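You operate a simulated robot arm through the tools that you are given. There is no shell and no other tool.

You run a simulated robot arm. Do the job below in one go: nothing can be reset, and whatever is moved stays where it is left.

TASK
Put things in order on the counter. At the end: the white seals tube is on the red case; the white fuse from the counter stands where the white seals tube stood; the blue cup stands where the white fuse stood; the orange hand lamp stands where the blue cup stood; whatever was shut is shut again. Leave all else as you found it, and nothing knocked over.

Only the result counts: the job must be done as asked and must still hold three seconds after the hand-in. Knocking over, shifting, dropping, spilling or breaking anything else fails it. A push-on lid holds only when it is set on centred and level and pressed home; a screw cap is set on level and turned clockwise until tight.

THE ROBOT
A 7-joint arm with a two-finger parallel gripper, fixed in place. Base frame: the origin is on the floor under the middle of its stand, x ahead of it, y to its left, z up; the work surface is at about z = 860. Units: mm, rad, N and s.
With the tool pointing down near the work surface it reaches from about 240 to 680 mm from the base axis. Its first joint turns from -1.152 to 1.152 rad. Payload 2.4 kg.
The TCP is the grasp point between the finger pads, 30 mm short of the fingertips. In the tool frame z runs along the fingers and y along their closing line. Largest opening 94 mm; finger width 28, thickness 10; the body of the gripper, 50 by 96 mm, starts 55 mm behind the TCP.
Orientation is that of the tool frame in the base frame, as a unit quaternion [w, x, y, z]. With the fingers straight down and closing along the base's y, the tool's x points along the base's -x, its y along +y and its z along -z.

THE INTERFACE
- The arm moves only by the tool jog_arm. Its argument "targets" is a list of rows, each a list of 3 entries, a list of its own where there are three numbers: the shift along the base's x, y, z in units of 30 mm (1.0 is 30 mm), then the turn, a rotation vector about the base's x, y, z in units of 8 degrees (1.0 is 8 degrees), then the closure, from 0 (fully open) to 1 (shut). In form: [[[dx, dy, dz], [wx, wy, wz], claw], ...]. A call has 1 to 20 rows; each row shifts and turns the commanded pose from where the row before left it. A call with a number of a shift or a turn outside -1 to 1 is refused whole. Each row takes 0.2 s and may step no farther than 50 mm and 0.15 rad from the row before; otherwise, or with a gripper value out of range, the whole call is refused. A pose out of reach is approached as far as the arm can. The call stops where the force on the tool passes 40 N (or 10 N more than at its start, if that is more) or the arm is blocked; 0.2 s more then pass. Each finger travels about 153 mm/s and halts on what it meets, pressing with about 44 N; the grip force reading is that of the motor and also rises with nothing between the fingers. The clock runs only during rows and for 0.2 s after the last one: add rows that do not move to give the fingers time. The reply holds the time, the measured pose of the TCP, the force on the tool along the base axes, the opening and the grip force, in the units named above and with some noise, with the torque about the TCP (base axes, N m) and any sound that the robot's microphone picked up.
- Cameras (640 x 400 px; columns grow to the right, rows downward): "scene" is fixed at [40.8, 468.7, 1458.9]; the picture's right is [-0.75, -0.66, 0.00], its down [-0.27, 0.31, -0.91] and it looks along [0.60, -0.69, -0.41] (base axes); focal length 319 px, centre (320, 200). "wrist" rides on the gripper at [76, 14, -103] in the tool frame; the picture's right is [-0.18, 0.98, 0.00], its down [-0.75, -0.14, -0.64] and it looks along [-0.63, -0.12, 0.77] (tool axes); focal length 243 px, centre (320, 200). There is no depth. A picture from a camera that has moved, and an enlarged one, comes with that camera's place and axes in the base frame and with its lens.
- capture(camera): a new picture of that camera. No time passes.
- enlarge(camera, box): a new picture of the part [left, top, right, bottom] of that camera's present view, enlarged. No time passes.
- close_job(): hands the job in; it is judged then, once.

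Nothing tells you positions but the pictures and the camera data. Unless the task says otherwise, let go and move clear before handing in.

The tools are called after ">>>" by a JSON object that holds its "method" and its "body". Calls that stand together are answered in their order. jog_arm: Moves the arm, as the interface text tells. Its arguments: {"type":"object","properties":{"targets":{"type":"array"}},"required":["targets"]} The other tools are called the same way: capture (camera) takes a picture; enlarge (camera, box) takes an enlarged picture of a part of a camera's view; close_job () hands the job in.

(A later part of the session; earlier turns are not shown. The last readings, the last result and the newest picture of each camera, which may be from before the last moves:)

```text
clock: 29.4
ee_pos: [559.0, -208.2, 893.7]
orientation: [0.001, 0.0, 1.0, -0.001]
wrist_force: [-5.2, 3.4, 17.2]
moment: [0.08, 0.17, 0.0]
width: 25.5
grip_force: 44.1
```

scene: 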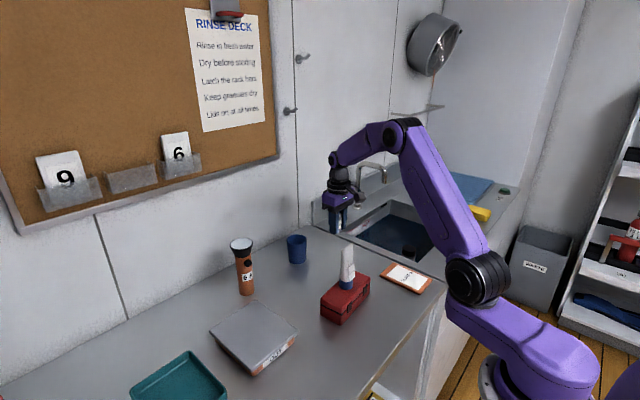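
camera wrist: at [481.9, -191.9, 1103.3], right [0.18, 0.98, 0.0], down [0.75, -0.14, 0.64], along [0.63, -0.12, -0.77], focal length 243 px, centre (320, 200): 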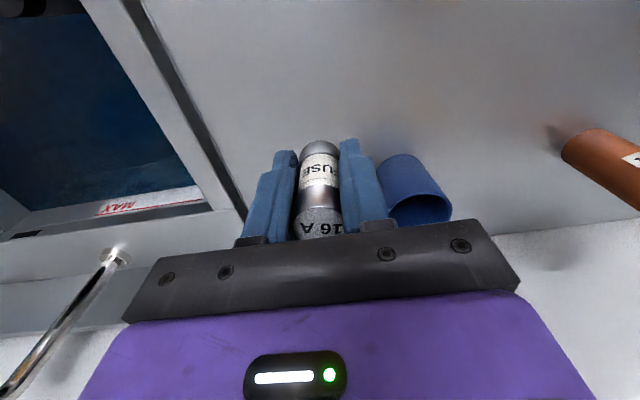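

Contact with the counter is confirmed. I ease off slightly, open slowly and rise.

>>> {"method": "jog_arm", "body": {"targets": [[[0, 0, 0.02], [0, 0, 0], 1], [[0, 0, 0], [0, 0, 0], 0.71], [[0, 0, 0], [0, 0, 0], 0.66], [[0, 0, 0], [0, 0, 0], 0.55], [[0, 0, 0], [0, 0, 0], 0.4], [[0, 0, 0], [0, 0, 0], 0.2], [[0, 0, 0], [0, 0, 0], 0]]}}

>>> {"method": "capture", "body": {"camera": "wrist"}}

```text
clock: 31.0
ee_pos: [558.4, -207.7, 891.9]
orientation: [0.0, -0.001, 1.0, 0.0]
wrist_force: [-0.3, 0.1, -0.2]
moment: [-0.01, 0.01, -0.01]
width: 94.2
grip_force: 0.0
```

```text
taken
camera wrist: at [481.4, -193.6, 994.8], right [0.18, 0.98, 0.0], down [0.75, -0.14, 0.64], along [0.63, -0.12, -0.77], focal length 243 px, centre (320, 200)
```

wrist: 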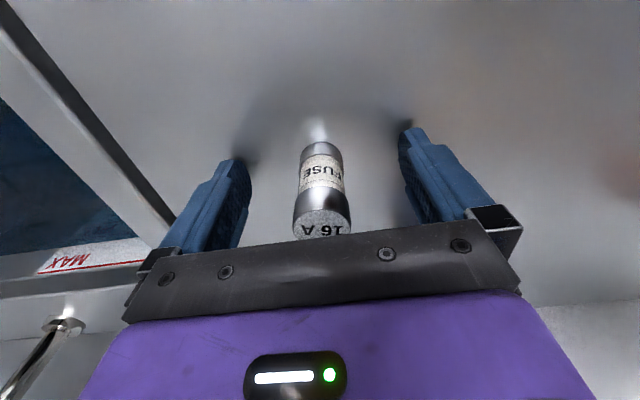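

The fuse stands at the tube's old spot. I rise and move toward the cup to look into it and fix its position.

>>> {"method": "jog_arm", "body": {"targets": [[[0, 0, 0.5], [0, 0, 0], 0], [[0, 0, 1], [0, 0, 0], 0], [[0, 0, 1], [0, 0, 0], 0], [[0, 0, 1], [0, 0, 0], 0], [[0, 0, 1], [0, 0, 0], 0], [[0.4, 0.8, 0.5], [0, 0, 0], 0], [[0.5, 0.9, 0], [0, 0, 0], 0], [[0.5, 0.9, 0], [0, 0, 0], 0], [[0, 0, 0], [0, 0, 0], 0]]}}

>>> {"method": "capture", "body": {"camera": "wrist"}}

>>> {"method": "enlarge", "body": {"camera": "scene", "box": [230, 180, 390, 300]}}

```text
clock: 33.0
ee_pos: [599.4, -128.4, 1044.3]
orientation: [0.0, -0.001, 1.0, -0.001]
wrist_force: [0.2, 0.5, 0.4]
moment: [0.01, 0.01, 0.01]
width: 94.3
grip_force: 0.0
```

```text
taken
camera wrist: at [523.5, -114.1, 1146.8], right [0.18, 0.98, 0.0], down [0.75, -0.14, 0.64], along [0.63, -0.12, -0.77], focal length 243 px, centre (320, 200)
```

wrist: 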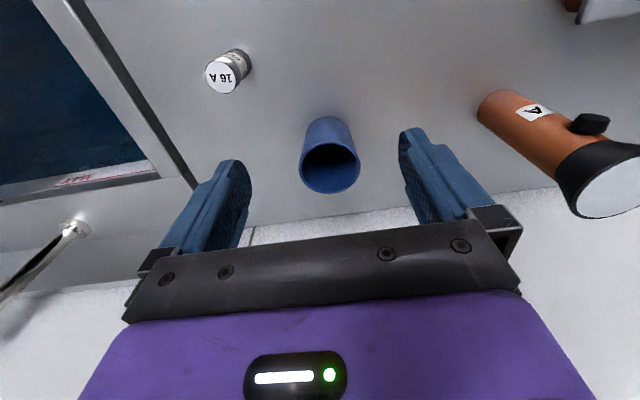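

```text
3.33 times, centred on (310, 240) of scene
camera zoom: at [40.8, 468.7, 1458.9], right [-0.75, -0.66, 0.0], down [-0.27, 0.31, -0.91], along [0.6, -0.69, -0.41], focal length 1063 px, centre (353, 67)
```

zoom: 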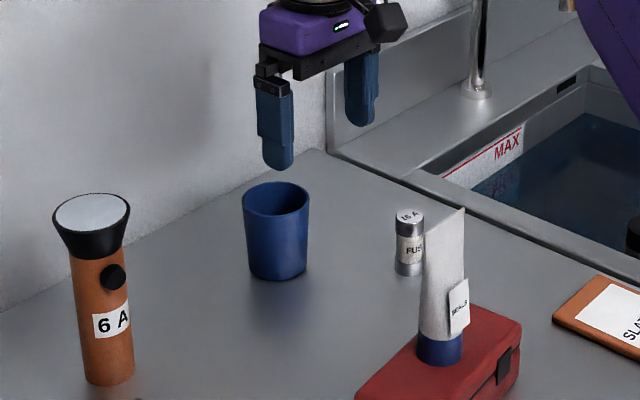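

>>> {"method": "enlarge", "body": {"camera": "wrist", "box": [280, 100, 380, 200]}}

>>> {"method": "enlarge", "body": {"camera": "wrist", "box": [460, 70, 640, 230]}}

```text
4.00 times, centred on (330, 150) of wrist
camera zoom: at [523.5, -114.1, 1146.8], right [0.18, 0.98, 0.0], down [0.75, -0.14, 0.64], along [0.63, -0.12, -0.77], focal length 970 px, centre (280, 400)
```

zoom: 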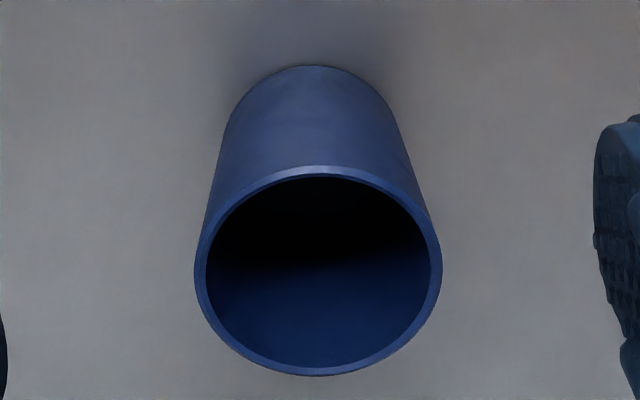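

```text
2.50 times, centred on (550, 150) of wrist
camera zoom: at [523.5, -114.1, 1146.8], right [0.18, 0.98, 0.0], down [0.75, -0.14, 0.64], along [0.63, -0.12, -0.77], focal length 606 px, centre (-255, 325)
```

zoom: 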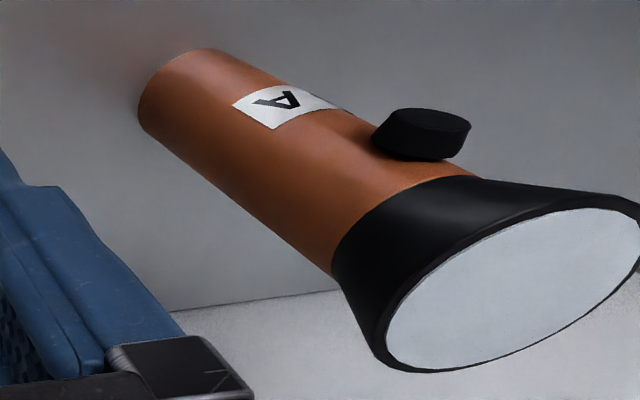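

The cup is at about (656.5, -129), rim Ø 63, and looks empty. I move above it and go down with open fingers, checking reach.

>>> {"method": "jog_arm", "body": {"targets": [[[0.95, -0.01, -0.3], [0, 0, 0], 0], [[0.95, -0.01, -0.4], [0, 0, 0], 0], [[0, 0, -0.8], [0, 0, 0], 0], [[0, 0, 0], [0, 0, 0], 0]]}}

>>> {"method": "capture", "body": {"camera": "wrist"}}

```text
clock: 34.0
ee_pos: [656.5, -131.5, 997.9]
orientation: [0.0, 0.0, 1.0, 0.0]
wrist_force: [-0.4, -0.1, 0.0]
moment: [0.01, 0.02, 0.01]
width: 93.6
grip_force: 0.0
```

```text
taken
camera wrist: at [579.9, -115.9, 1101.0], right [0.18, 0.98, 0.0], down [0.75, -0.14, 0.64], along [0.63, -0.12, -0.77], focal length 243 px, centre (320, 200)
```

wrist: 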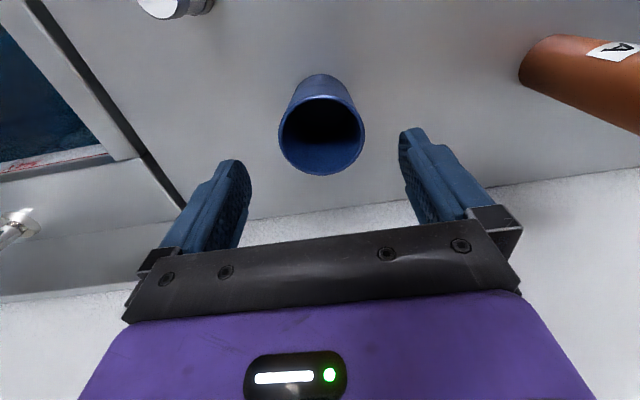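

>>> {"method": "jog_arm", "body": {"targets": [[[-0.03, 0.06, -0.5], [0, 0, 0], 0], [[0, 0, -0.8], [0, 0, 0], 0], [[0, 0, -0.8], [0, 0, 0], 0], [[0, 0, -0.67], [0, 0, 0], 0], [[0, 0, 0], [0, 0, 0], 0]]}}

>>> {"method": "capture", "body": {"camera": "wrist"}}

>>> {"method": "enlarge", "body": {"camera": "scene", "box": [250, 190, 350, 290]}}

```text
clock: 35.2
ee_pos: [654.1, -129.7, 912.2]
orientation: [0.0, -0.001, 1.0, -0.001]
wrist_force: [-0.7, 0.6, -1.0]
moment: [-0.02, 0.01, -0.01]
width: 93.9
grip_force: 0.0
```

```text
taken
camera wrist: at [578.3, -115.4, 1015.7], right [0.18, 0.98, 0.0], down [0.75, -0.14, 0.64], along [0.63, -0.12, -0.77], focal length 243 px, centre (320, 200)
```

wrist: 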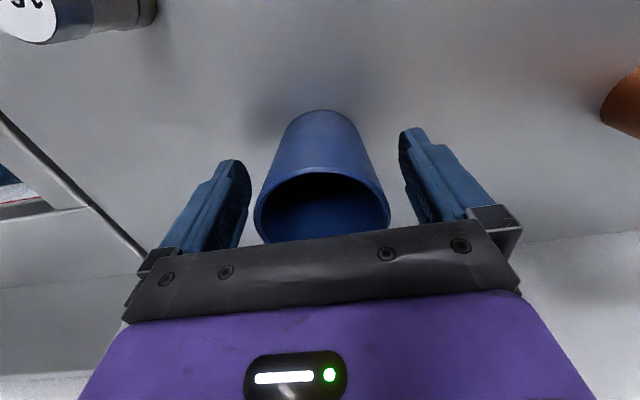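

```text
4.00 times, centred on (300, 240) of scene
camera zoom: at [40.8, 468.7, 1458.9], right [-0.75, -0.66, 0.0], down [-0.27, 0.31, -0.91], along [0.6, -0.69, -0.41], focal length 1276 px, centre (400, 40)
```

zoom: 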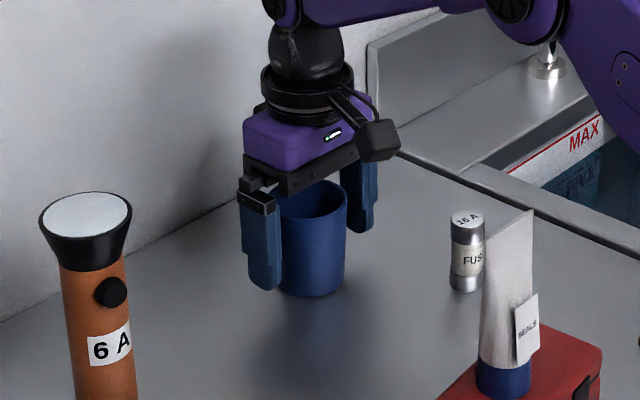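

The cup is centred between the fingers. I close on it and lift a few millimetres to test the hold.

>>> {"method": "jog_arm", "body": {"targets": [[[0, 0.03, 0], [0, 0, 0], 0.2], [[0, 0, 0], [0, 0, 0], 1], [[0, 0, 0], [0, 0, 0], 1], [[0, 0, 0], [0, 0, 0], 1], [[0, 0, 0], [0, 0, 0], 1]]}}

>>> {"method": "jog_arm", "body": {"targets": [[[0, 0, 0.1], [0, 0, 0], 1], [[0, 0, 0.15], [0, 0, 0], 1], [[0, 0, 0.15], [0, 0, 0], 1], [[0, 0, 0], [0, 0, 0], 1]]}}

>>> {"method": "capture", "body": {"camera": "wrist"}}

>>> {"method": "enlarge", "body": {"camera": "scene", "box": [250, 190, 350, 290]}}

```text
clock: 36.4
ee_pos: [655.9, -129.9, 913.7]
orientation: [0.0, 0.001, 1.0, -0.001]
wrist_force: [-0.1, -0.2, 1.1]
moment: [0.0, 0.03, 0.03]
width: 64.2
grip_force: 44.4
```

```text
clock: 37.4
ee_pos: [656.3, -129.4, 927.2]
orientation: [0.0, 0.0, 1.0, 0.0]
wrist_force: [-0.1, 0.0, 0.3]
moment: [0.02, 0.01, 0.01]
width: 64.1
grip_force: 43.8
```

```text
taken
camera wrist: at [579.4, -113.7, 1029.6], right [0.18, 0.98, 0.0], down [0.75, -0.14, 0.64], along [0.63, -0.12, -0.77], focal length 243 px, centre (320, 200)
```

wrist: 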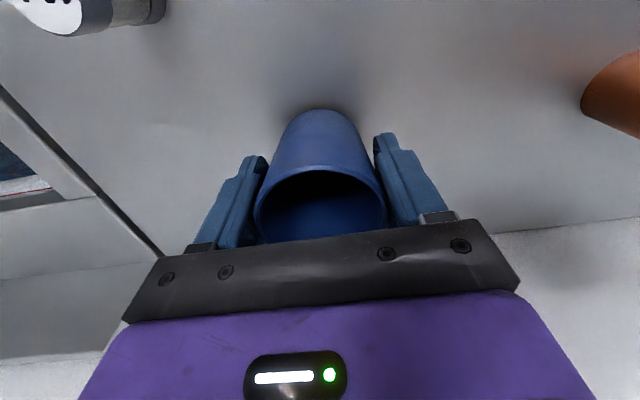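

```text
4.00 times, centred on (300, 240) of scene
camera zoom: at [40.8, 468.7, 1458.9], right [-0.75, -0.66, 0.0], down [-0.27, 0.31, -0.91], along [0.6, -0.69, -0.41], focal length 1276 px, centre (400, 40)
```

zoom: 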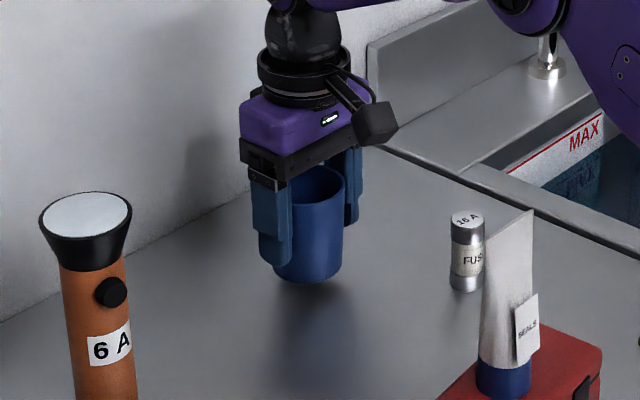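

The cup is held and upright. I raise it and carry it to the fuse's old place at about (556, -8.5).

>>> {"method": "jog_arm", "body": {"targets": [[[0, 0, 0.4], [0, 0, 0], 1], [[0, 0, 0.6], [0, 0, 0], 1], [[-0.1, 0.12, 0.5], [0, 0, 0], 1], [[-0.4, 0.5, 0.1], [0, 0, 0], 1], [[-0.6, 0.7, 0], [0, 0, 0], 1], [[-0.6, 0.7, 0], [0, 0, 0], 1], [[-0.6, 0.7, 0], [0, 0, 0], 1], [[-0.5, 0.6, 0], [0, 0, 0], 1], [[-0.35, 0.45, 0], [0, 0, 0], 1], [[-0.18, 0.25, 0], [0, 0, 0], 1], [[0, 0, 0], [0, 0, 0], 1]]}}

>>> {"method": "capture", "body": {"camera": "wrist"}}

>>> {"method": "capture", "body": {"camera": "scene"}}

```text
clock: 39.8
ee_pos: [556.1, -7.4, 974.3]
orientation: [0.0, 0.0, 1.0, 0.0]
wrist_force: [-1.3, 0.6, 0.2]
moment: [0.0, 0.01, 0.01]
width: 64.2
grip_force: 43.4
```

```text
taken
camera wrist: at [479.5, 7.8, 1076.7], right [0.18, 0.98, 0.0], down [0.75, -0.14, 0.64], along [0.63, -0.12, -0.77], focal length 243 px, centre (320, 200)
```

wrist: 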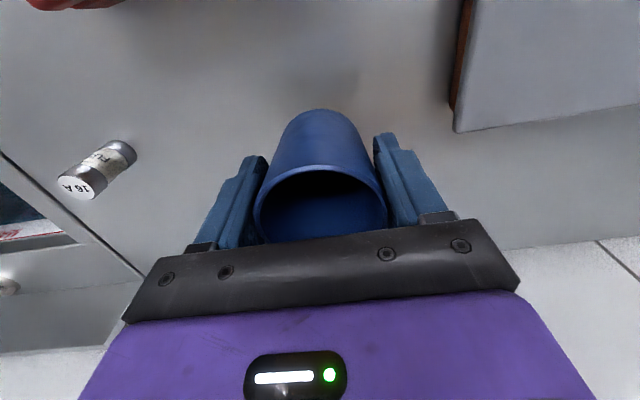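

```text
taken
```

scene: 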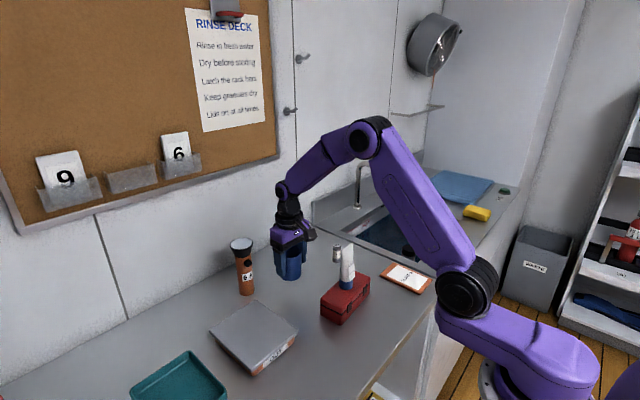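

Over the fuse's old spot. I lower to just above the counter.

>>> {"method": "jog_arm", "body": {"targets": [[[0, -0.04, -0.4], [0, 0, 0], 1], [[0, 0, -0.6], [0, 0, 0], 1], [[0, 0, -0.5], [0, 0, 0], 1], [[0, 0, -0.25], [0, 0, 0], 1], [[0, 0, -0.15], [0, 0, 0], 1], [[0, 0, 0], [0, 0, 0], 1]]}}

>>> {"method": "enlarge", "body": {"camera": "scene", "box": [240, 220, 340, 310]}}

```text
clock: 41.2
ee_pos: [555.9, -7.5, 916.3]
orientation: [0.001, 0.0, 1.0, 0.0]
wrist_force: [-0.4, 1.0, 0.3]
moment: [0.01, 0.02, -0.01]
width: 64.3
grip_force: 43.8
```

```text
4.44 times, centred on (290, 265) of scene
camera zoom: at [40.8, 468.7, 1458.9], right [-0.75, -0.66, 0.0], down [-0.27, 0.31, -0.91], along [0.6, -0.69, -0.41], focal length 1417 px, centre (453, -89)
```

zoom: 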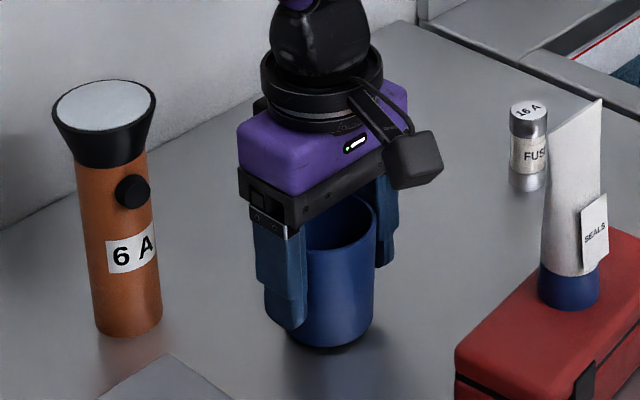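

>>> {"method": "jog_arm", "body": {"targets": [[[0, -0.03, -0.06], [0, 0, 0], 1], [[0, 0, 0], [0, 0, 0], 1]]}}

>>> {"method": "jog_arm", "body": {"targets": [[[0, 0, -0.03], [0, 0, 0], 1], [[0, 0, 0], [0, 0, 0], 1]]}}

```text
clock: 41.8
ee_pos: [556.8, -9.1, 913.8]
orientation: [0.0, 0.0, 1.0, 0.0]
wrist_force: [0.5, -0.4, 0.4]
moment: [0.0, 0.03, -0.01]
width: 64.1
grip_force: 44.1
```

```text
clock: 42.4
ee_pos: [557.1, -10.1, 914.4]
orientation: [0.0, 0.0, 1.0, 0.0]
wrist_force: [0.6, -0.2, -0.1]
moment: [0.03, -0.03, 0.02]
width: 63.8
grip_force: 44.0
```

Not touching yet; I continue in sub-millimetre steps until the counter is felt.

>>> {"method": "jog_arm", "body": {"targets": [[[0, 0, -0.03], [0, 0, 0], 1], [[0, 0, 0], [0, 0, 0], 1]]}}

>>> {"method": "jog_arm", "body": {"targets": [[[0, 0, -0.03], [0, 0, 0], 1], [[0, 0, 0], [0, 0, 0], 1]]}}

```text
clock: 43.0
ee_pos: [556.7, -9.7, 912.5]
orientation: [0.001, 0.0, 1.0, -0.001]
wrist_force: [-1.3, 1.1, 9.4]
moment: [0.09, 0.12, -0.04]
width: 64.0
grip_force: 43.9
```

```text
clock: 43.6
ee_pos: [557.3, -9.7, 912.7]
orientation: [0.001, 0.0, 1.0, 0.0]
wrist_force: [-0.5, 0.8, 18.1]
moment: [-0.07, 0.07, -0.01]
width: 63.7
grip_force: 43.9
```

The cup is on the counter. I ease off, open slowly and check.

>>> {"method": "jog_arm", "body": {"targets": [[[0, 0, 0.03], [0, 0, 0], 1], [[0, 0, 0], [0, 0, 0], 0.31], [[0, 0, 0], [0, 0, 0], 0.26], [[0, 0, 0], [0, 0, 0], 0.18], [[0, 0, 0], [0, 0, 0], 0.08], [[0, 0, 0], [0, 0, 0], 0], [[0, 0, 0], [0, 0, 0], 0]]}}

>>> {"method": "capture", "body": {"camera": "wrist"}}

>>> {"method": "enlarge", "body": {"camera": "scene", "box": [240, 220, 340, 310]}}

```text
clock: 45.2
ee_pos: [556.0, -8.5, 912.1]
orientation: [0.0, 0.0, 1.0, 0.0]
wrist_force: [-0.8, 0.1, -0.1]
moment: [0.0, 0.04, 0.01]
width: 93.6
grip_force: 0.1
```

```text
taken
camera wrist: at [479.9, 5.2, 1015.8], right [0.18, 0.98, 0.0], down [0.75, -0.14, 0.64], along [0.63, -0.12, -0.77], focal length 243 px, centre (320, 200)
```

wrist: 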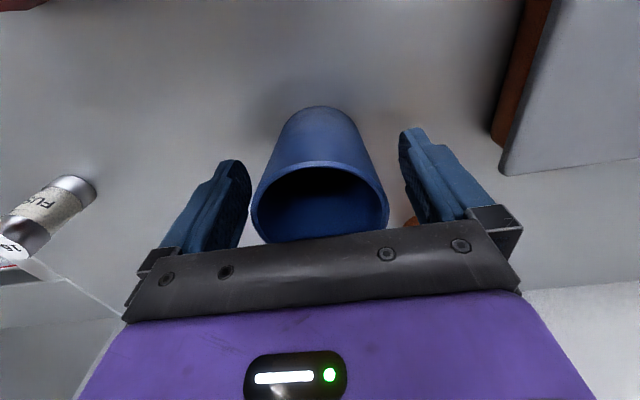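

```text
4.44 times, centred on (290, 265) of scene
camera zoom: at [40.8, 468.7, 1458.9], right [-0.75, -0.66, 0.0], down [-0.27, 0.31, -0.91], along [0.6, -0.69, -0.41], focal length 1417 px, centre (453, -89)
```

zoom: 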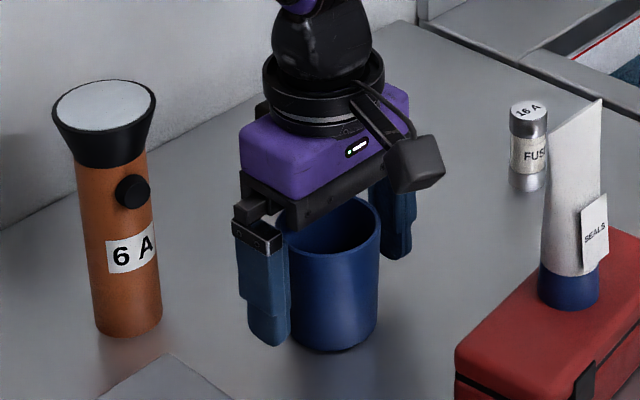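

The cup stands where the fuse was. The lamp (about (655, 71), 158 tall, wide head on top) is too tall for a straight-down body grip, so I'll tilt the tool forward about 45° and grip its body from the front. First I rise clear and tilt in free space to get a good look.

>>> {"method": "jog_arm", "body": {"targets": [[[0, 0, 0.5], [0, 0, 0], 0], [[0, 0, 1], [0, 0, 0], 0], [[0, 0, 1], [0, 0, 0], 0], [[0, 0, 1], [0, 0, 0], 0], [[-0.4, 0.9, 0.4], [0, 0, 0], 0], [[-0.4, 0.9, 0.4], [0, 0, 0], 0], [[-0.4, 0.87, 0.4], [0, 0, 0], 0], [[0, 0, 0], [0, -0.9, 0], 0], [[0, 0, 0], [0, -0.9, 0], 0], [[0, 0, 0], [0, -0.9, 0], 0], [[0, 0, 0], [0, 0, 0], 0]]}}

>>> {"method": "capture", "body": {"camera": "scene"}}

>>> {"method": "capture", "body": {"camera": "wrist"}}

```text
clock: 47.6
ee_pos: [521.6, 70.8, 1054.0]
orientation: [0.188, 0.0, 0.982, 0.001]
wrist_force: [0.8, -0.4, -0.3]
moment: [0.04, -0.02, -0.02]
width: 93.8
grip_force: 0.1
```

```text
taken
```

scene: 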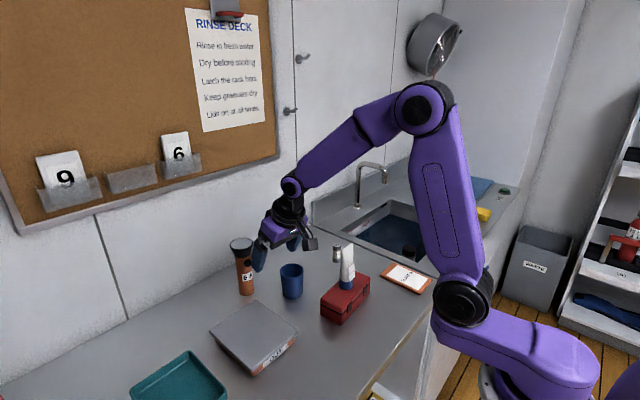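

```text
taken
camera wrist: at [410.9, 85.6, 1122.2], right [0.17, 0.98, 0.07], down [0.46, -0.14, 0.87], along [0.87, -0.12, -0.48], focal length 243 px, centre (320, 200)
```

wrist: 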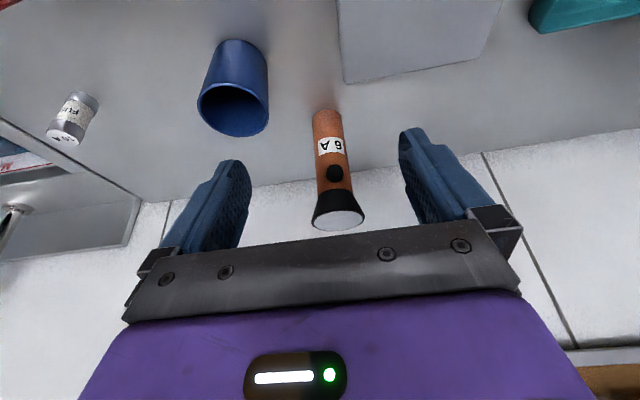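

>>> {"method": "enlarge", "body": {"camera": "wrist", "box": [280, 90, 400, 240]}}

```text
2.67 times, centred on (340, 165) of wrist
camera zoom: at [410.9, 85.6, 1122.2], right [0.17, 0.98, 0.07], down [0.46, -0.14, 0.87], along [0.87, -0.12, -0.48], focal length 647 px, centre (267, 293)
```

zoom: 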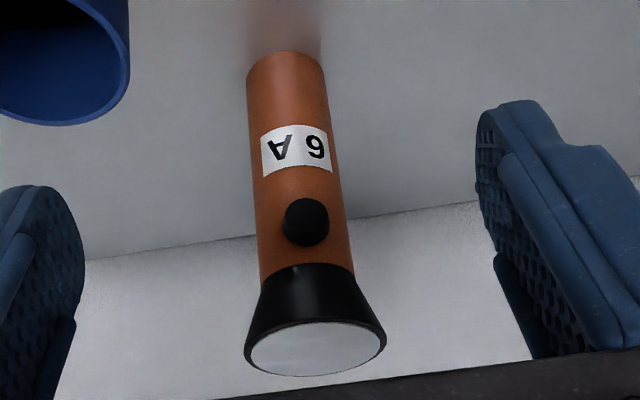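

The lamp axis is at about (656, 70.4), with its button facing the robot at z ≈ 971 and head starting at z ≈ 988. I tilt to about 48° and go to a pre-grasp point along the approach line.

>>> {"method": "jog_arm", "body": {"targets": [[[0.39, 0, -0.5], [0, -0.82, 0], 0], [[0.39, 0, -0.6], [0, -0.82, 0], 0], [[0.39, 0, -0.6], [0, -0.82, 0], 0], [[0.38, -0.01, -0.63], [0, -0.84, 0], 0], [[0, 0, 0], [0, 0, 0], 0]]}}

>>> {"method": "capture", "body": {"camera": "scene"}}

>>> {"method": "capture", "body": {"camera": "wrist"}}

>>> {"method": "enlarge", "body": {"camera": "scene", "box": [200, 200, 340, 320]}}

```text
clock: 48.8
ee_pos: [566.1, 69.9, 984.9]
orientation: [0.408, 0.0, 0.913, -0.001]
wrist_force: [-0.6, -0.6, 0.2]
moment: [0.03, 0.01, -0.03]
width: 94.1
grip_force: 0.0
```

```text
taken
```

scene: 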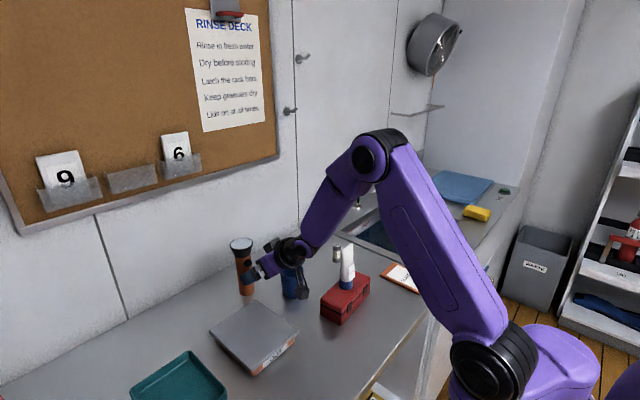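

```text
taken
camera wrist: at [438.6, 85.3, 996.7], right [0.12, 0.98, 0.14], down [0.03, -0.14, 0.99], along [0.99, -0.12, -0.04], focal length 243 px, centre (320, 200)
```

wrist: 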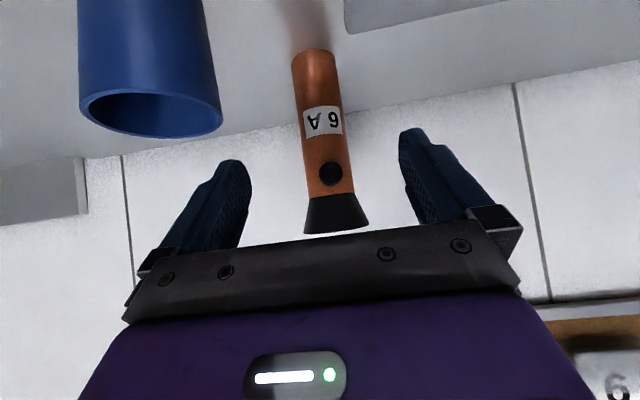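

```text
3.33 times, centred on (270, 260) of scene
camera zoom: at [40.7, 468.7, 1458.9], right [-0.75, -0.66, 0.0], down [-0.27, 0.31, -0.91], along [0.6, -0.69, -0.41], focal length 1063 px, centre (487, 0)
```

zoom: 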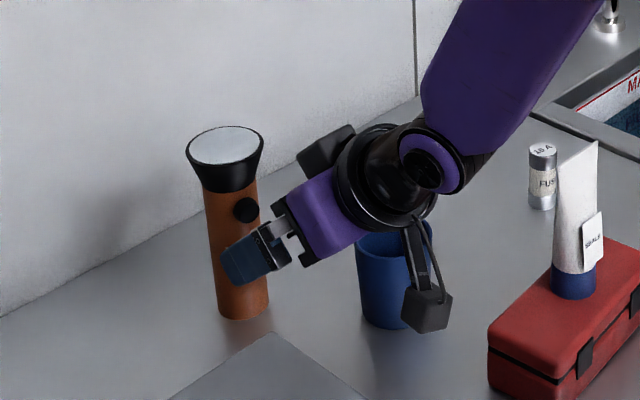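

The lamp is well aligned, about 1.5 mm to +y. I advance along the tool axis to about 30 mm short of the grip point and check clearances.

>>> {"method": "jog_arm", "body": {"targets": [[[0.6, 0.05, -0.53], [0, 0, 0], 0], [[0.6, 0, -0.53], [0, 0, 0], 0], [[0.6, 0, -0.54], [0, 0, 0], 0], [[0, 0, 0], [0, 0, 0], 0]]}}

>>> {"method": "capture", "body": {"camera": "wrist"}}

>>> {"method": "enlarge", "body": {"camera": "scene", "box": [210, 220, 330, 320]}}

```text
clock: 49.8
ee_pos: [620.6, 72.0, 936.6]
orientation: [0.406, 0.0, 0.914, 0.0]
wrist_force: [-0.1, 0.5, -0.4]
moment: [0.03, 0.03, 0.03]
width: 94.1
grip_force: 0.1
```

```text
taken
camera wrist: at [493.7, 86.3, 949.2], right [0.12, 0.98, 0.14], down [0.03, -0.14, 0.99], along [0.99, -0.12, -0.04], focal length 243 px, centre (320, 200)
```

wrist: 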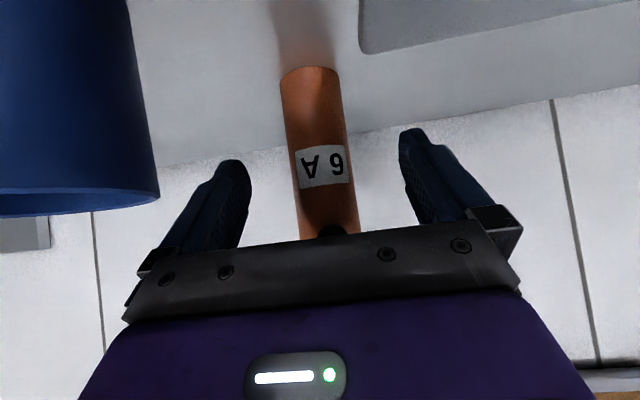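

```text
4.00 times, centred on (270, 270) of scene
camera zoom: at [40.8, 468.7, 1458.9], right [-0.75, -0.66, 0.0], down [-0.27, 0.31, -0.91], along [0.6, -0.69, -0.41], focal length 1276 px, centre (520, -80)
```

zoom: 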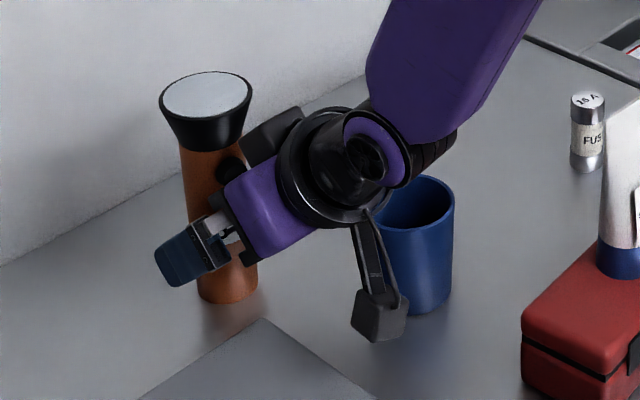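

There is a black block on the upper front of the gripper that could come near the lamp head. I look closely before advancing further.

>>> {"method": "enlarge", "body": {"camera": "scene", "box": [240, 230, 310, 300]}}

>>> {"method": "enlarge", "body": {"camera": "wrist", "box": [230, 120, 430, 260]}}

```text
5.71 times, centred on (275, 265) of scene
camera zoom: at [40.8, 468.7, 1458.9], right [-0.75, -0.66, 0.0], down [-0.27, 0.31, -0.91], along [0.6, -0.69, -0.41], focal length 1822 px, centre (577, -171)
```

zoom: 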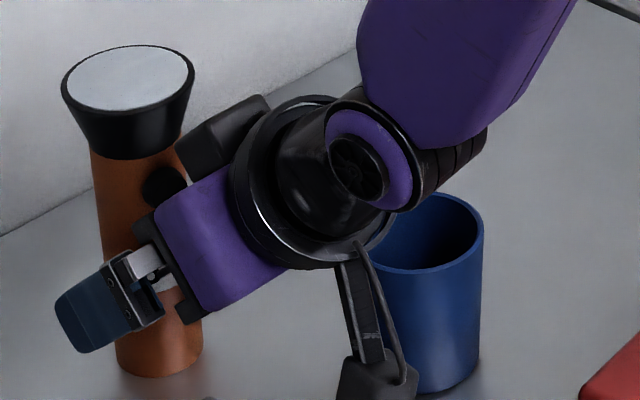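

```text
2.86 times, centred on (330, 190) of wrist
camera zoom: at [493.7, 86.3, 949.2], right [0.12, 0.98, 0.14], down [0.03, -0.14, 0.99], along [0.99, -0.12, -0.04], focal length 693 px, centre (291, 229)
```

zoom: 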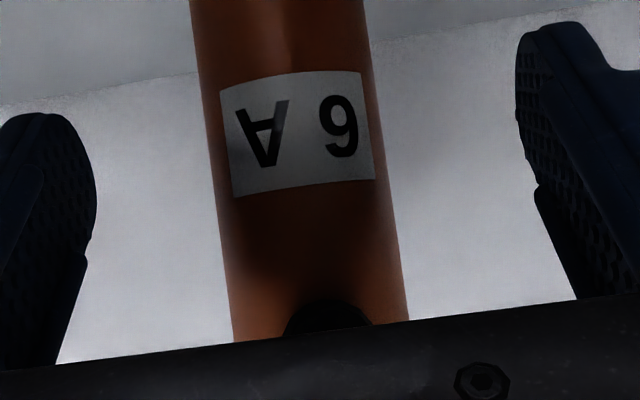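

The block protrudes toward the lamp's head, so I'll tilt a little more (≈52°) and grip nearer the fingertips, to keep clear of head and button. I advance most of the remaining way and look again.

>>> {"method": "jog_arm", "body": {"targets": [[[0.1, 0, -0.05], [0, -0.25, 0], 0], [[0.15, -0.01, -0.15], [0, -0.24, 0], 0], [[0.2, 0, -0.17], [0, 0, 0], 0], [[0, 0, 0], [0, 0, 0], 0]]}}

>>> {"method": "enlarge", "body": {"camera": "scene", "box": [230, 230, 310, 310]}}

>>> {"method": "capture", "body": {"camera": "wrist"}}

```text
clock: 50.8
ee_pos: [634.0, 70.9, 925.4]
orientation: [0.438, 0.0, 0.899, -0.001]
wrist_force: [0.0, 0.4, -0.1]
moment: [-0.02, 0.0, 0.05]
width: 94.0
grip_force: 0.1
```

```text
5.00 times, centred on (270, 270) of scene
camera zoom: at [40.8, 468.7, 1458.9], right [-0.75, -0.66, 0.0], down [-0.27, 0.31, -0.91], along [0.6, -0.69, -0.41], focal length 1595 px, centre (570, -150)
```

zoom: 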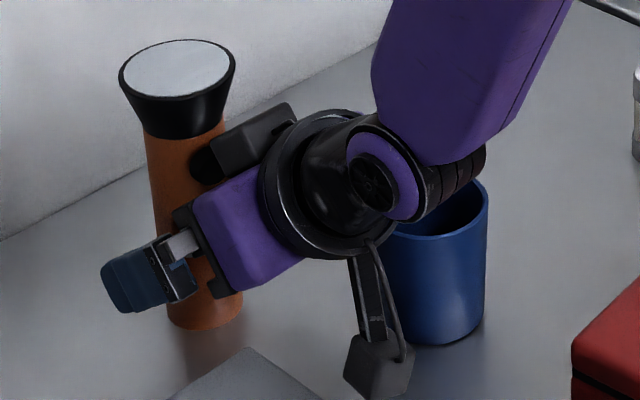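

```text
taken
camera wrist: at [505.7, 86.3, 929.2], right [0.11, 0.98, 0.14], down [-0.04, -0.14, 0.99], along [0.99, -0.12, 0.02], focal length 243 px, centre (320, 200)
```

wrist: 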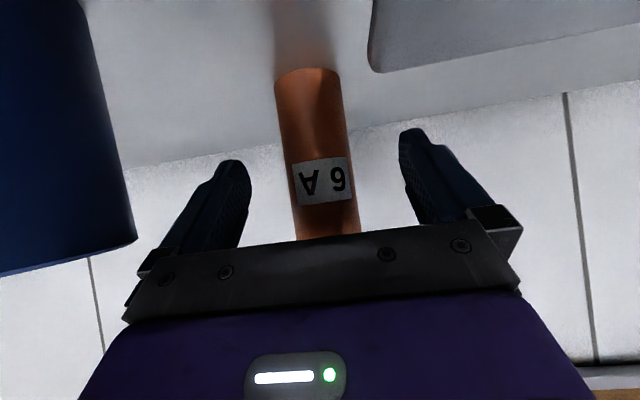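

Aligned on the lamp's body with the block clear of the head. I make the last few millimetres and check again before closing.

>>> {"method": "jog_arm", "body": {"targets": [[[0.14, 0.01, -0.11], [0, 0, 0], 0], [[0.12, 0, -0.1], [0, 0, 0], 0], [[0, 0, 0], [0, 0, 0], 0]]}}

>>> {"method": "enlarge", "body": {"camera": "scene", "box": [235, 235, 295, 305]}}

>>> {"method": "capture", "body": {"camera": "wrist"}}

```text
clock: 51.6
ee_pos: [642.2, 73.2, 918.1]
orientation: [0.438, -0.001, 0.899, 0.0]
wrist_force: [0.4, -0.1, 0.1]
moment: [0.0, 0.01, -0.01]
width: 93.9
grip_force: 0.1
```

```text
5.71 times, centred on (265, 270) of scene
camera zoom: at [40.8, 468.7, 1458.9], right [-0.75, -0.66, 0.0], down [-0.27, 0.31, -0.91], along [0.6, -0.69, -0.41], focal length 1822 px, centre (634, -200)
```

zoom: 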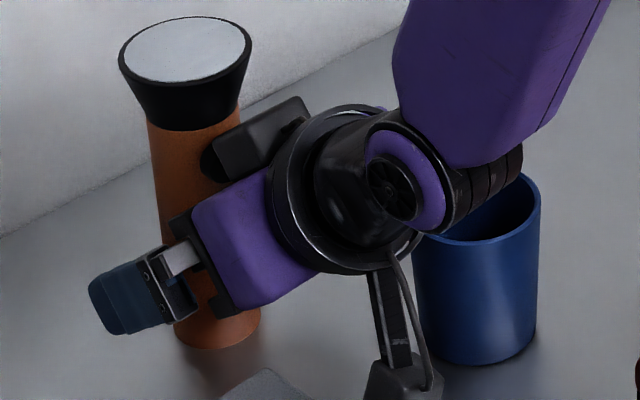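

```text
taken
camera wrist: at [513.4, 87.1, 922.1], right [0.11, 0.98, 0.14], down [-0.04, -0.14, 0.99], along [0.99, -0.12, 0.02], focal length 243 px, centre (320, 200)
```

wrist: 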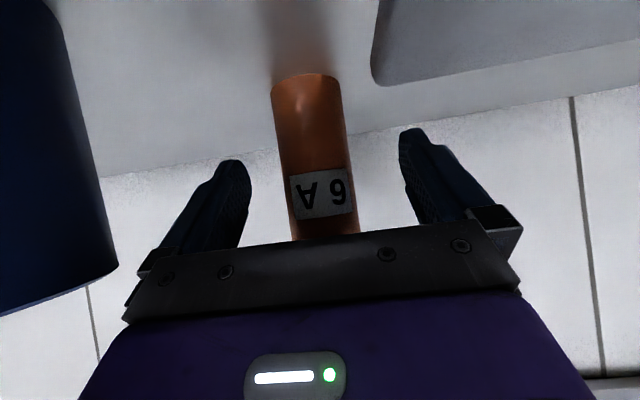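

>>> {"method": "enlarge", "body": {"camera": "wrist", "box": [220, 60, 440, 240]}}

```text
2.22 times, centred on (330, 150) of wrist
camera zoom: at [513.4, 87.1, 922.1], right [0.11, 0.98, 0.14], down [-0.04, -0.14, 0.99], along [0.99, -0.12, 0.02], focal length 539 px, centre (298, 311)
```

zoom: 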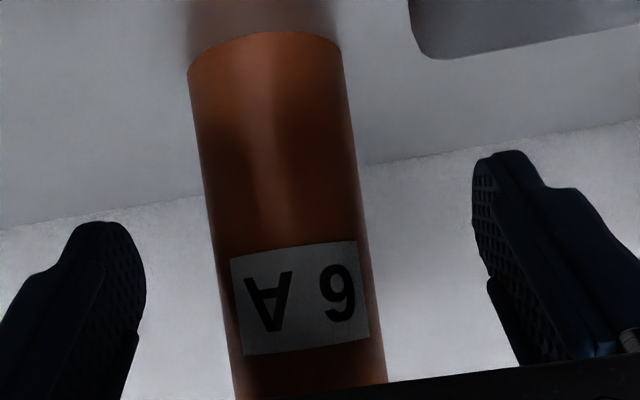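

The lamp body is centred between the pads. I close gently.

>>> {"method": "jog_arm", "body": {"targets": [[[0, 0, 0], [0, 0, 0], 0.25], [[0, 0, 0], [0, 0, 0], 0.45], [[0, 0, 0], [0, 0, 0], 1], [[0, 0, 0], [0, 0, 0], 1], [[0, 0, 0], [0, 0, 0], 1]]}}

>>> {"method": "enlarge", "body": {"camera": "wrist", "box": [220, 60, 440, 240]}}

>>> {"method": "enlarge", "body": {"camera": "scene", "box": [235, 235, 295, 305]}}

```text
clock: 52.8
ee_pos: [642.0, 73.0, 920.1]
orientation: [0.438, 0.001, 0.899, -0.001]
wrist_force: [0.1, -1.1, 0.2]
moment: [-0.1, 0.04, 0.04]
width: 40.4
grip_force: 43.7
```

```text
2.22 times, centred on (330, 150) of wrist
camera zoom: at [513.4, 86.9, 922.3], right [0.11, 0.98, 0.14], down [-0.04, -0.14, 0.99], along [0.99, -0.12, 0.02], focal length 539 px, centre (298, 311)
```

zoom: 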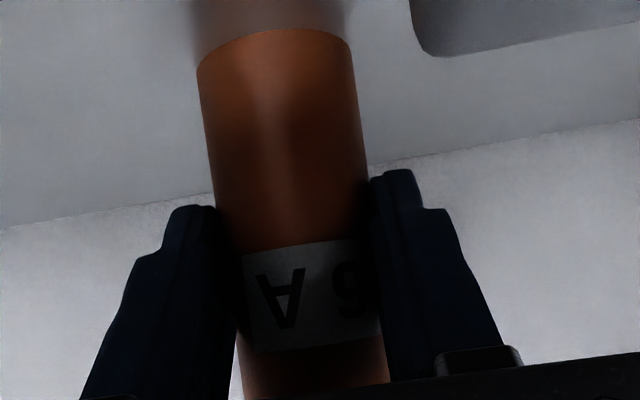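

```text
5.71 times, centred on (265, 270) of scene
camera zoom: at [40.8, 468.6, 1458.9], right [-0.75, -0.66, 0.0], down [-0.27, 0.31, -0.91], along [0.6, -0.69, -0.41], focal length 1822 px, centre (634, -200)
```

zoom: 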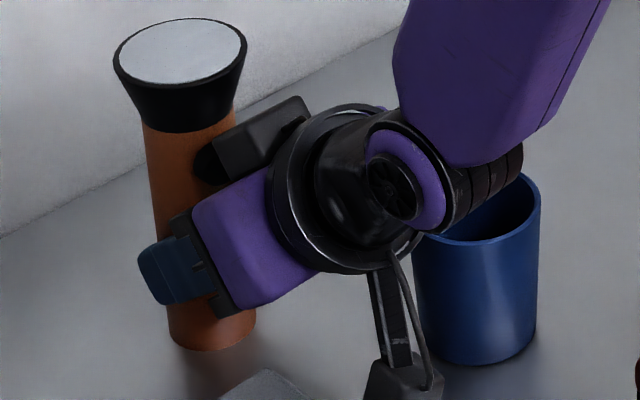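

Gripped at 40.4 mm. I lift 4–5 mm slowly and check that the lamp comes with it, upright.

>>> {"method": "jog_arm", "body": {"targets": [[[0, 0, 0.05], [0, 0, 0], 1], [[0, 0, 0.05], [0, 0, 0], 1], [[0, 0, 0.05], [0, 0, 0], 1], [[0, 0, 0], [0, 0, 0], 1]]}}

>>> {"method": "enlarge", "body": {"camera": "wrist", "box": [220, 60, 440, 240]}}

>>> {"method": "enlarge", "body": {"camera": "scene", "box": [235, 235, 295, 305]}}

```text
clock: 53.8
ee_pos: [640.4, 72.5, 922.9]
orientation: [0.437, 0.0, 0.899, 0.0]
wrist_force: [-0.1, 0.1, -2.0]
moment: [-0.02, 0.02, -0.03]
width: 40.4
grip_force: 44.4
```

```text
2.22 times, centred on (330, 150) of wrist
camera zoom: at [513.3, 86.9, 926.7], right [0.11, 0.98, 0.14], down [-0.04, -0.14, 0.99], along [0.99, -0.12, 0.02], focal length 539 px, centre (298, 311)
```

zoom: 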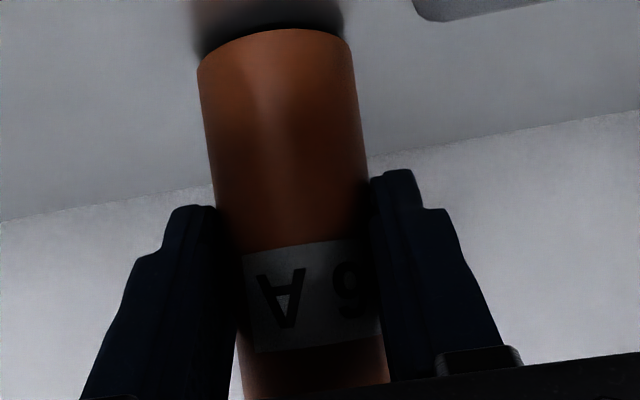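

```text
5.71 times, centred on (265, 270) of scene
camera zoom: at [40.9, 468.7, 1458.8], right [-0.75, -0.66, 0.0], down [-0.27, 0.31, -0.91], along [0.6, -0.69, -0.41], focal length 1822 px, centre (634, -200)
```

zoom: 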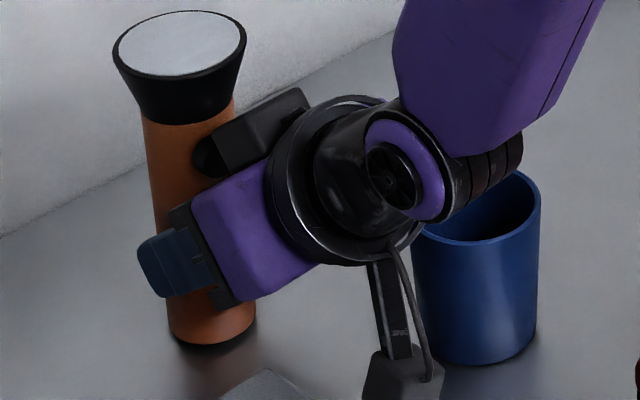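

The lamp is held firmly and upright, bottom just off the counter. I lift it about 60 mm in total, so the camera under the wrist will pass above the cup.

>>> {"method": "jog_arm", "body": {"targets": [[[0, 0, 0.15], [0, 0, 0], 1], [[0, 0, 0.3], [0, 0, 0], 1], [[0, 0, 0.4], [0, 0, 0], 1], [[0, 0, 0.4], [0, 0, 0], 1], [[0, 0, 0.35], [0, 0, 0], 1], [[0, 0, 0.2], [0, 0, 0], 1], [[0, 0, 0.1], [0, 0, 0], 1], [[0, 0, 0], [0, 0, 0], 1]]}}

>>> {"method": "capture", "body": {"camera": "wrist"}}

>>> {"method": "capture", "body": {"camera": "scene"}}

```text
clock: 55.6
ee_pos: [640.9, 71.5, 979.3]
orientation: [0.438, 0.0, 0.899, 0.0]
wrist_force: [0.4, -0.2, -3.0]
moment: [0.02, 0.02, -0.02]
width: 40.4
grip_force: 44.5
```

```text
taken
camera wrist: at [513.5, 85.8, 983.3], right [0.11, 0.98, 0.14], down [-0.04, -0.14, 0.99], along [0.99, -0.12, 0.02], focal length 243 px, centre (320, 200)
```

wrist: 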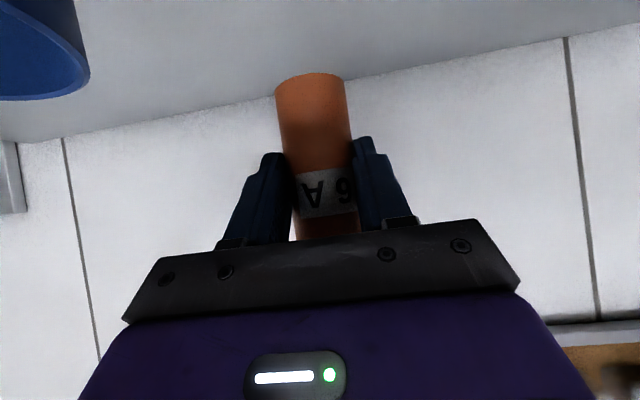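

```text
taken
```

scene: 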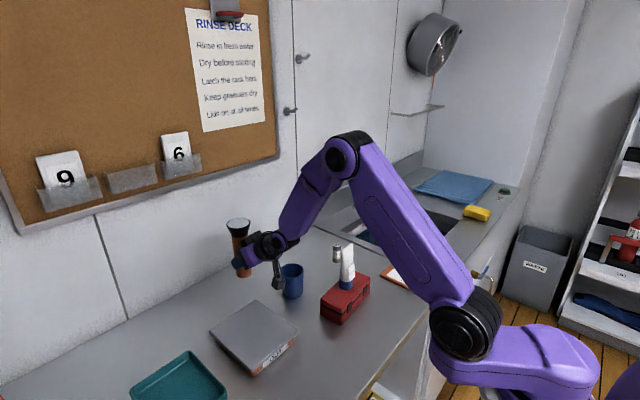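

The lamp is lifted cleanly. I sweep it in −y to above the cup's old place (655.5, −129), yawing about 10° on the way so the forearm stays away from the tube on the case.

>>> {"method": "jog_arm", "body": {"targets": [[[0, -0.2, 0], [0, 0, 0], 1], [[0, -0.4, 0], [0, 0, 0], 1], [[0, -0.5, 0], [0, 0, 0.1], 1], [[0, -0.6, 0], [0, 0, 0.2], 1], [[0, -0.6, 0], [0, 0, 0.2], 1], [[-0.02, -0.6, 0], [0, 0, 0.2], 1], [[-0.02, -0.6, 0], [0, 0, 0.2], 1], [[-0.02, -0.6, 0], [0, 0, 0.2], 1], [[0, -0.6, 0], [0, 0, 0.15], 1], [[0, -0.6, 0], [0, 0, 0], 1], [[0, -0.5, 0], [0, 0, 0], 1], [[0, -0.4, 0], [0, 0, 0], 1], [[0, -0.35, 0], [0, 0, 0], 1], [[0, -0.25, 0], [0, 0, 0], 1], [[0, 0, 0], [0, 0, 0], 1]]}}

>>> {"method": "capture", "body": {"camera": "scene"}}

>>> {"method": "capture", "body": {"camera": "wrist"}}

>>> {"method": "enlarge", "body": {"camera": "scene", "box": [240, 150, 400, 310]}}

```text
clock: 58.8
ee_pos: [638.9, -133.1, 980.2]
orientation: [0.436, -0.078, 0.896, 0.038]
wrist_force: [-0.2, 0.4, -3.0]
moment: [-0.01, 0.06, 0.0]
width: 40.2
grip_force: 43.9
```

```text
taken
```

scene: 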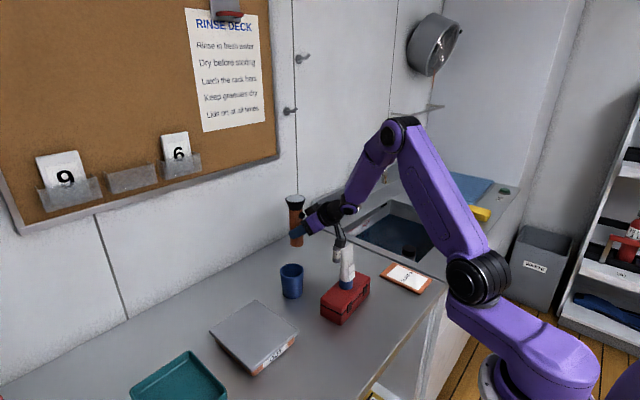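

```text
taken
camera wrist: at [511.0, -140.3, 983.9], right [-0.06, 0.99, 0.15], down [-0.02, -0.15, 0.99], along [1.0, 0.06, 0.02], focal length 243 px, centre (320, 200)
```

wrist: 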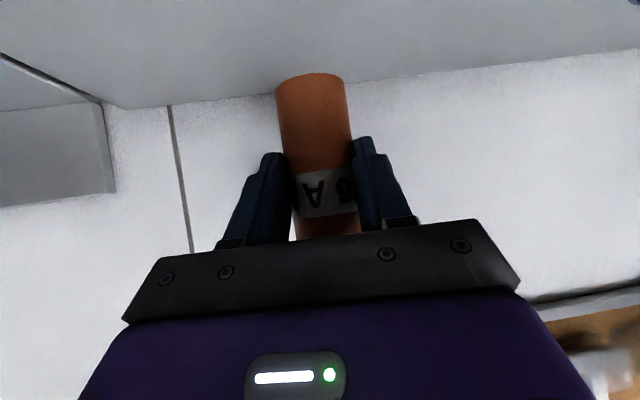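

```text
2.50 times, centred on (320, 230) of scene
camera zoom: at [40.9, 468.7, 1458.9], right [-0.75, -0.66, 0.0], down [-0.27, 0.31, -0.91], along [0.6, -0.69, -0.41], focal length 797 px, centre (320, 125)
```

zoom: 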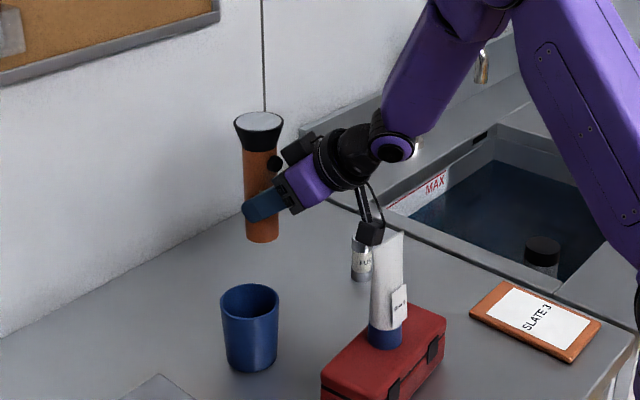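

The lamp is over the cup's old place, upright. I lower it slowly to just above the counter.

>>> {"method": "jog_arm", "body": {"targets": [[[0, 0, -0.2], [0, 0, 0], 1], [[0, 0, -0.35], [0, 0, 0], 1], [[0, 0, -0.4], [0, 0, 0], 1], [[0, 0, -0.35], [0, 0, 0], 1], [[0, 0, -0.3], [0, 0, 0], 1], [[0, 0, -0.2], [0, 0, 0], 1], [[0, 0, 0], [0, 0, 0], 1]]}}

>>> {"method": "enlarge", "body": {"camera": "scene", "box": [260, 170, 380, 290]}}

>>> {"method": "capture", "body": {"camera": "wrist"}}

```text
clock: 60.4
ee_pos: [639.8, -131.8, 925.5]
orientation: [0.436, -0.079, 0.896, 0.039]
wrist_force: [-0.1, 0.8, -3.3]
moment: [-0.01, 0.03, 0.03]
width: 40.3
grip_force: 44.2
```

```text
3.33 times, centred on (320, 230) of scene
camera zoom: at [40.9, 468.7, 1458.9], right [-0.75, -0.66, 0.0], down [-0.27, 0.31, -0.91], along [0.6, -0.69, -0.41], focal length 1063 px, centre (320, 100)
```

zoom: 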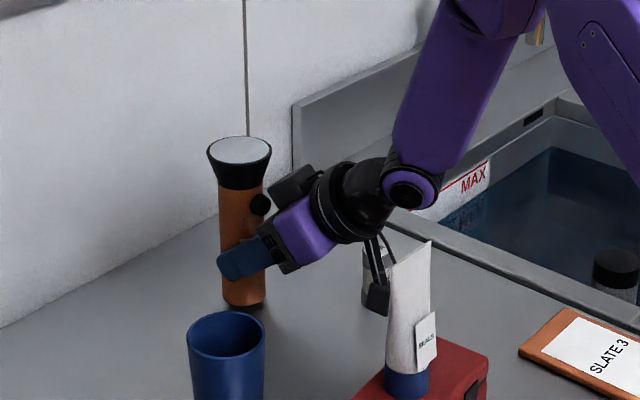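

```text
taken
camera wrist: at [511.4, -139.6, 929.7], right [-0.06, 0.99, 0.14], down [-0.02, -0.15, 0.99], along [1.0, 0.06, 0.02], focal length 243 px, centre (320, 200)
```

wrist: 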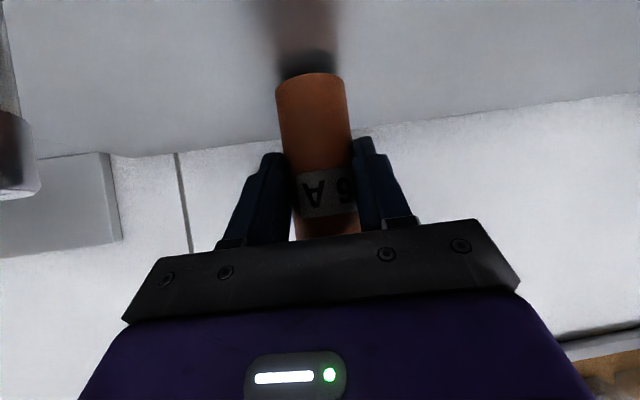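

By the same camera the lamp base matches the cup's original spot to within a few mm. Now the last millimetres, feeling for contact.

>>> {"method": "jog_arm", "body": {"targets": [[[0, 0, -0.07], [0, 0, 0], 1], [[0, 0, -0.06], [0, 0, 0], 1], [[0, 0, 0], [0, 0, 0], 1]]}}

>>> {"method": "jog_arm", "body": {"targets": [[[0, 0, -0.03], [0, 0, 0], 1], [[0, 0, 0], [0, 0, 0], 1]]}}

```text
clock: 61.2
ee_pos: [639.3, -131.9, 921.9]
orientation: [0.435, -0.078, 0.896, 0.038]
wrist_force: [0.3, 0.2, -1.6]
moment: [0.0, 0.06, 0.05]
width: 40.4
grip_force: 44.5
```

```text
clock: 61.8
ee_pos: [639.5, -132.5, 921.3]
orientation: [0.436, -0.078, 0.896, 0.038]
wrist_force: [-0.6, -0.1, -2.8]
moment: [-0.01, 0.06, 0.01]
width: 40.5
grip_force: 44.1
```

>>> {"method": "jog_arm", "body": {"targets": [[[0, 0, -0.03], [0, 0, 0], 1], [[0, 0, 0], [0, 0, 0], 1]]}}

>>> {"method": "jog_arm", "body": {"targets": [[[0, 0, -0.03], [0, 0, 0], 1], [[0, 0, 0], [0, 0, 0], 1]]}}

```text
clock: 62.4
ee_pos: [640.1, -131.8, 919.3]
orientation: [0.435, -0.078, 0.896, 0.037]
wrist_force: [-0.3, -0.3, -2.4]
moment: [-0.06, 0.06, -0.01]
width: 40.4
grip_force: 44.7
```

```text
clock: 63.0
ee_pos: [639.9, -131.4, 920.4]
orientation: [0.436, -0.078, 0.896, 0.038]
wrist_force: [0.2, 0.0, -2.4]
moment: [0.03, 0.02, 0.02]
width: 40.4
grip_force: 43.7
```

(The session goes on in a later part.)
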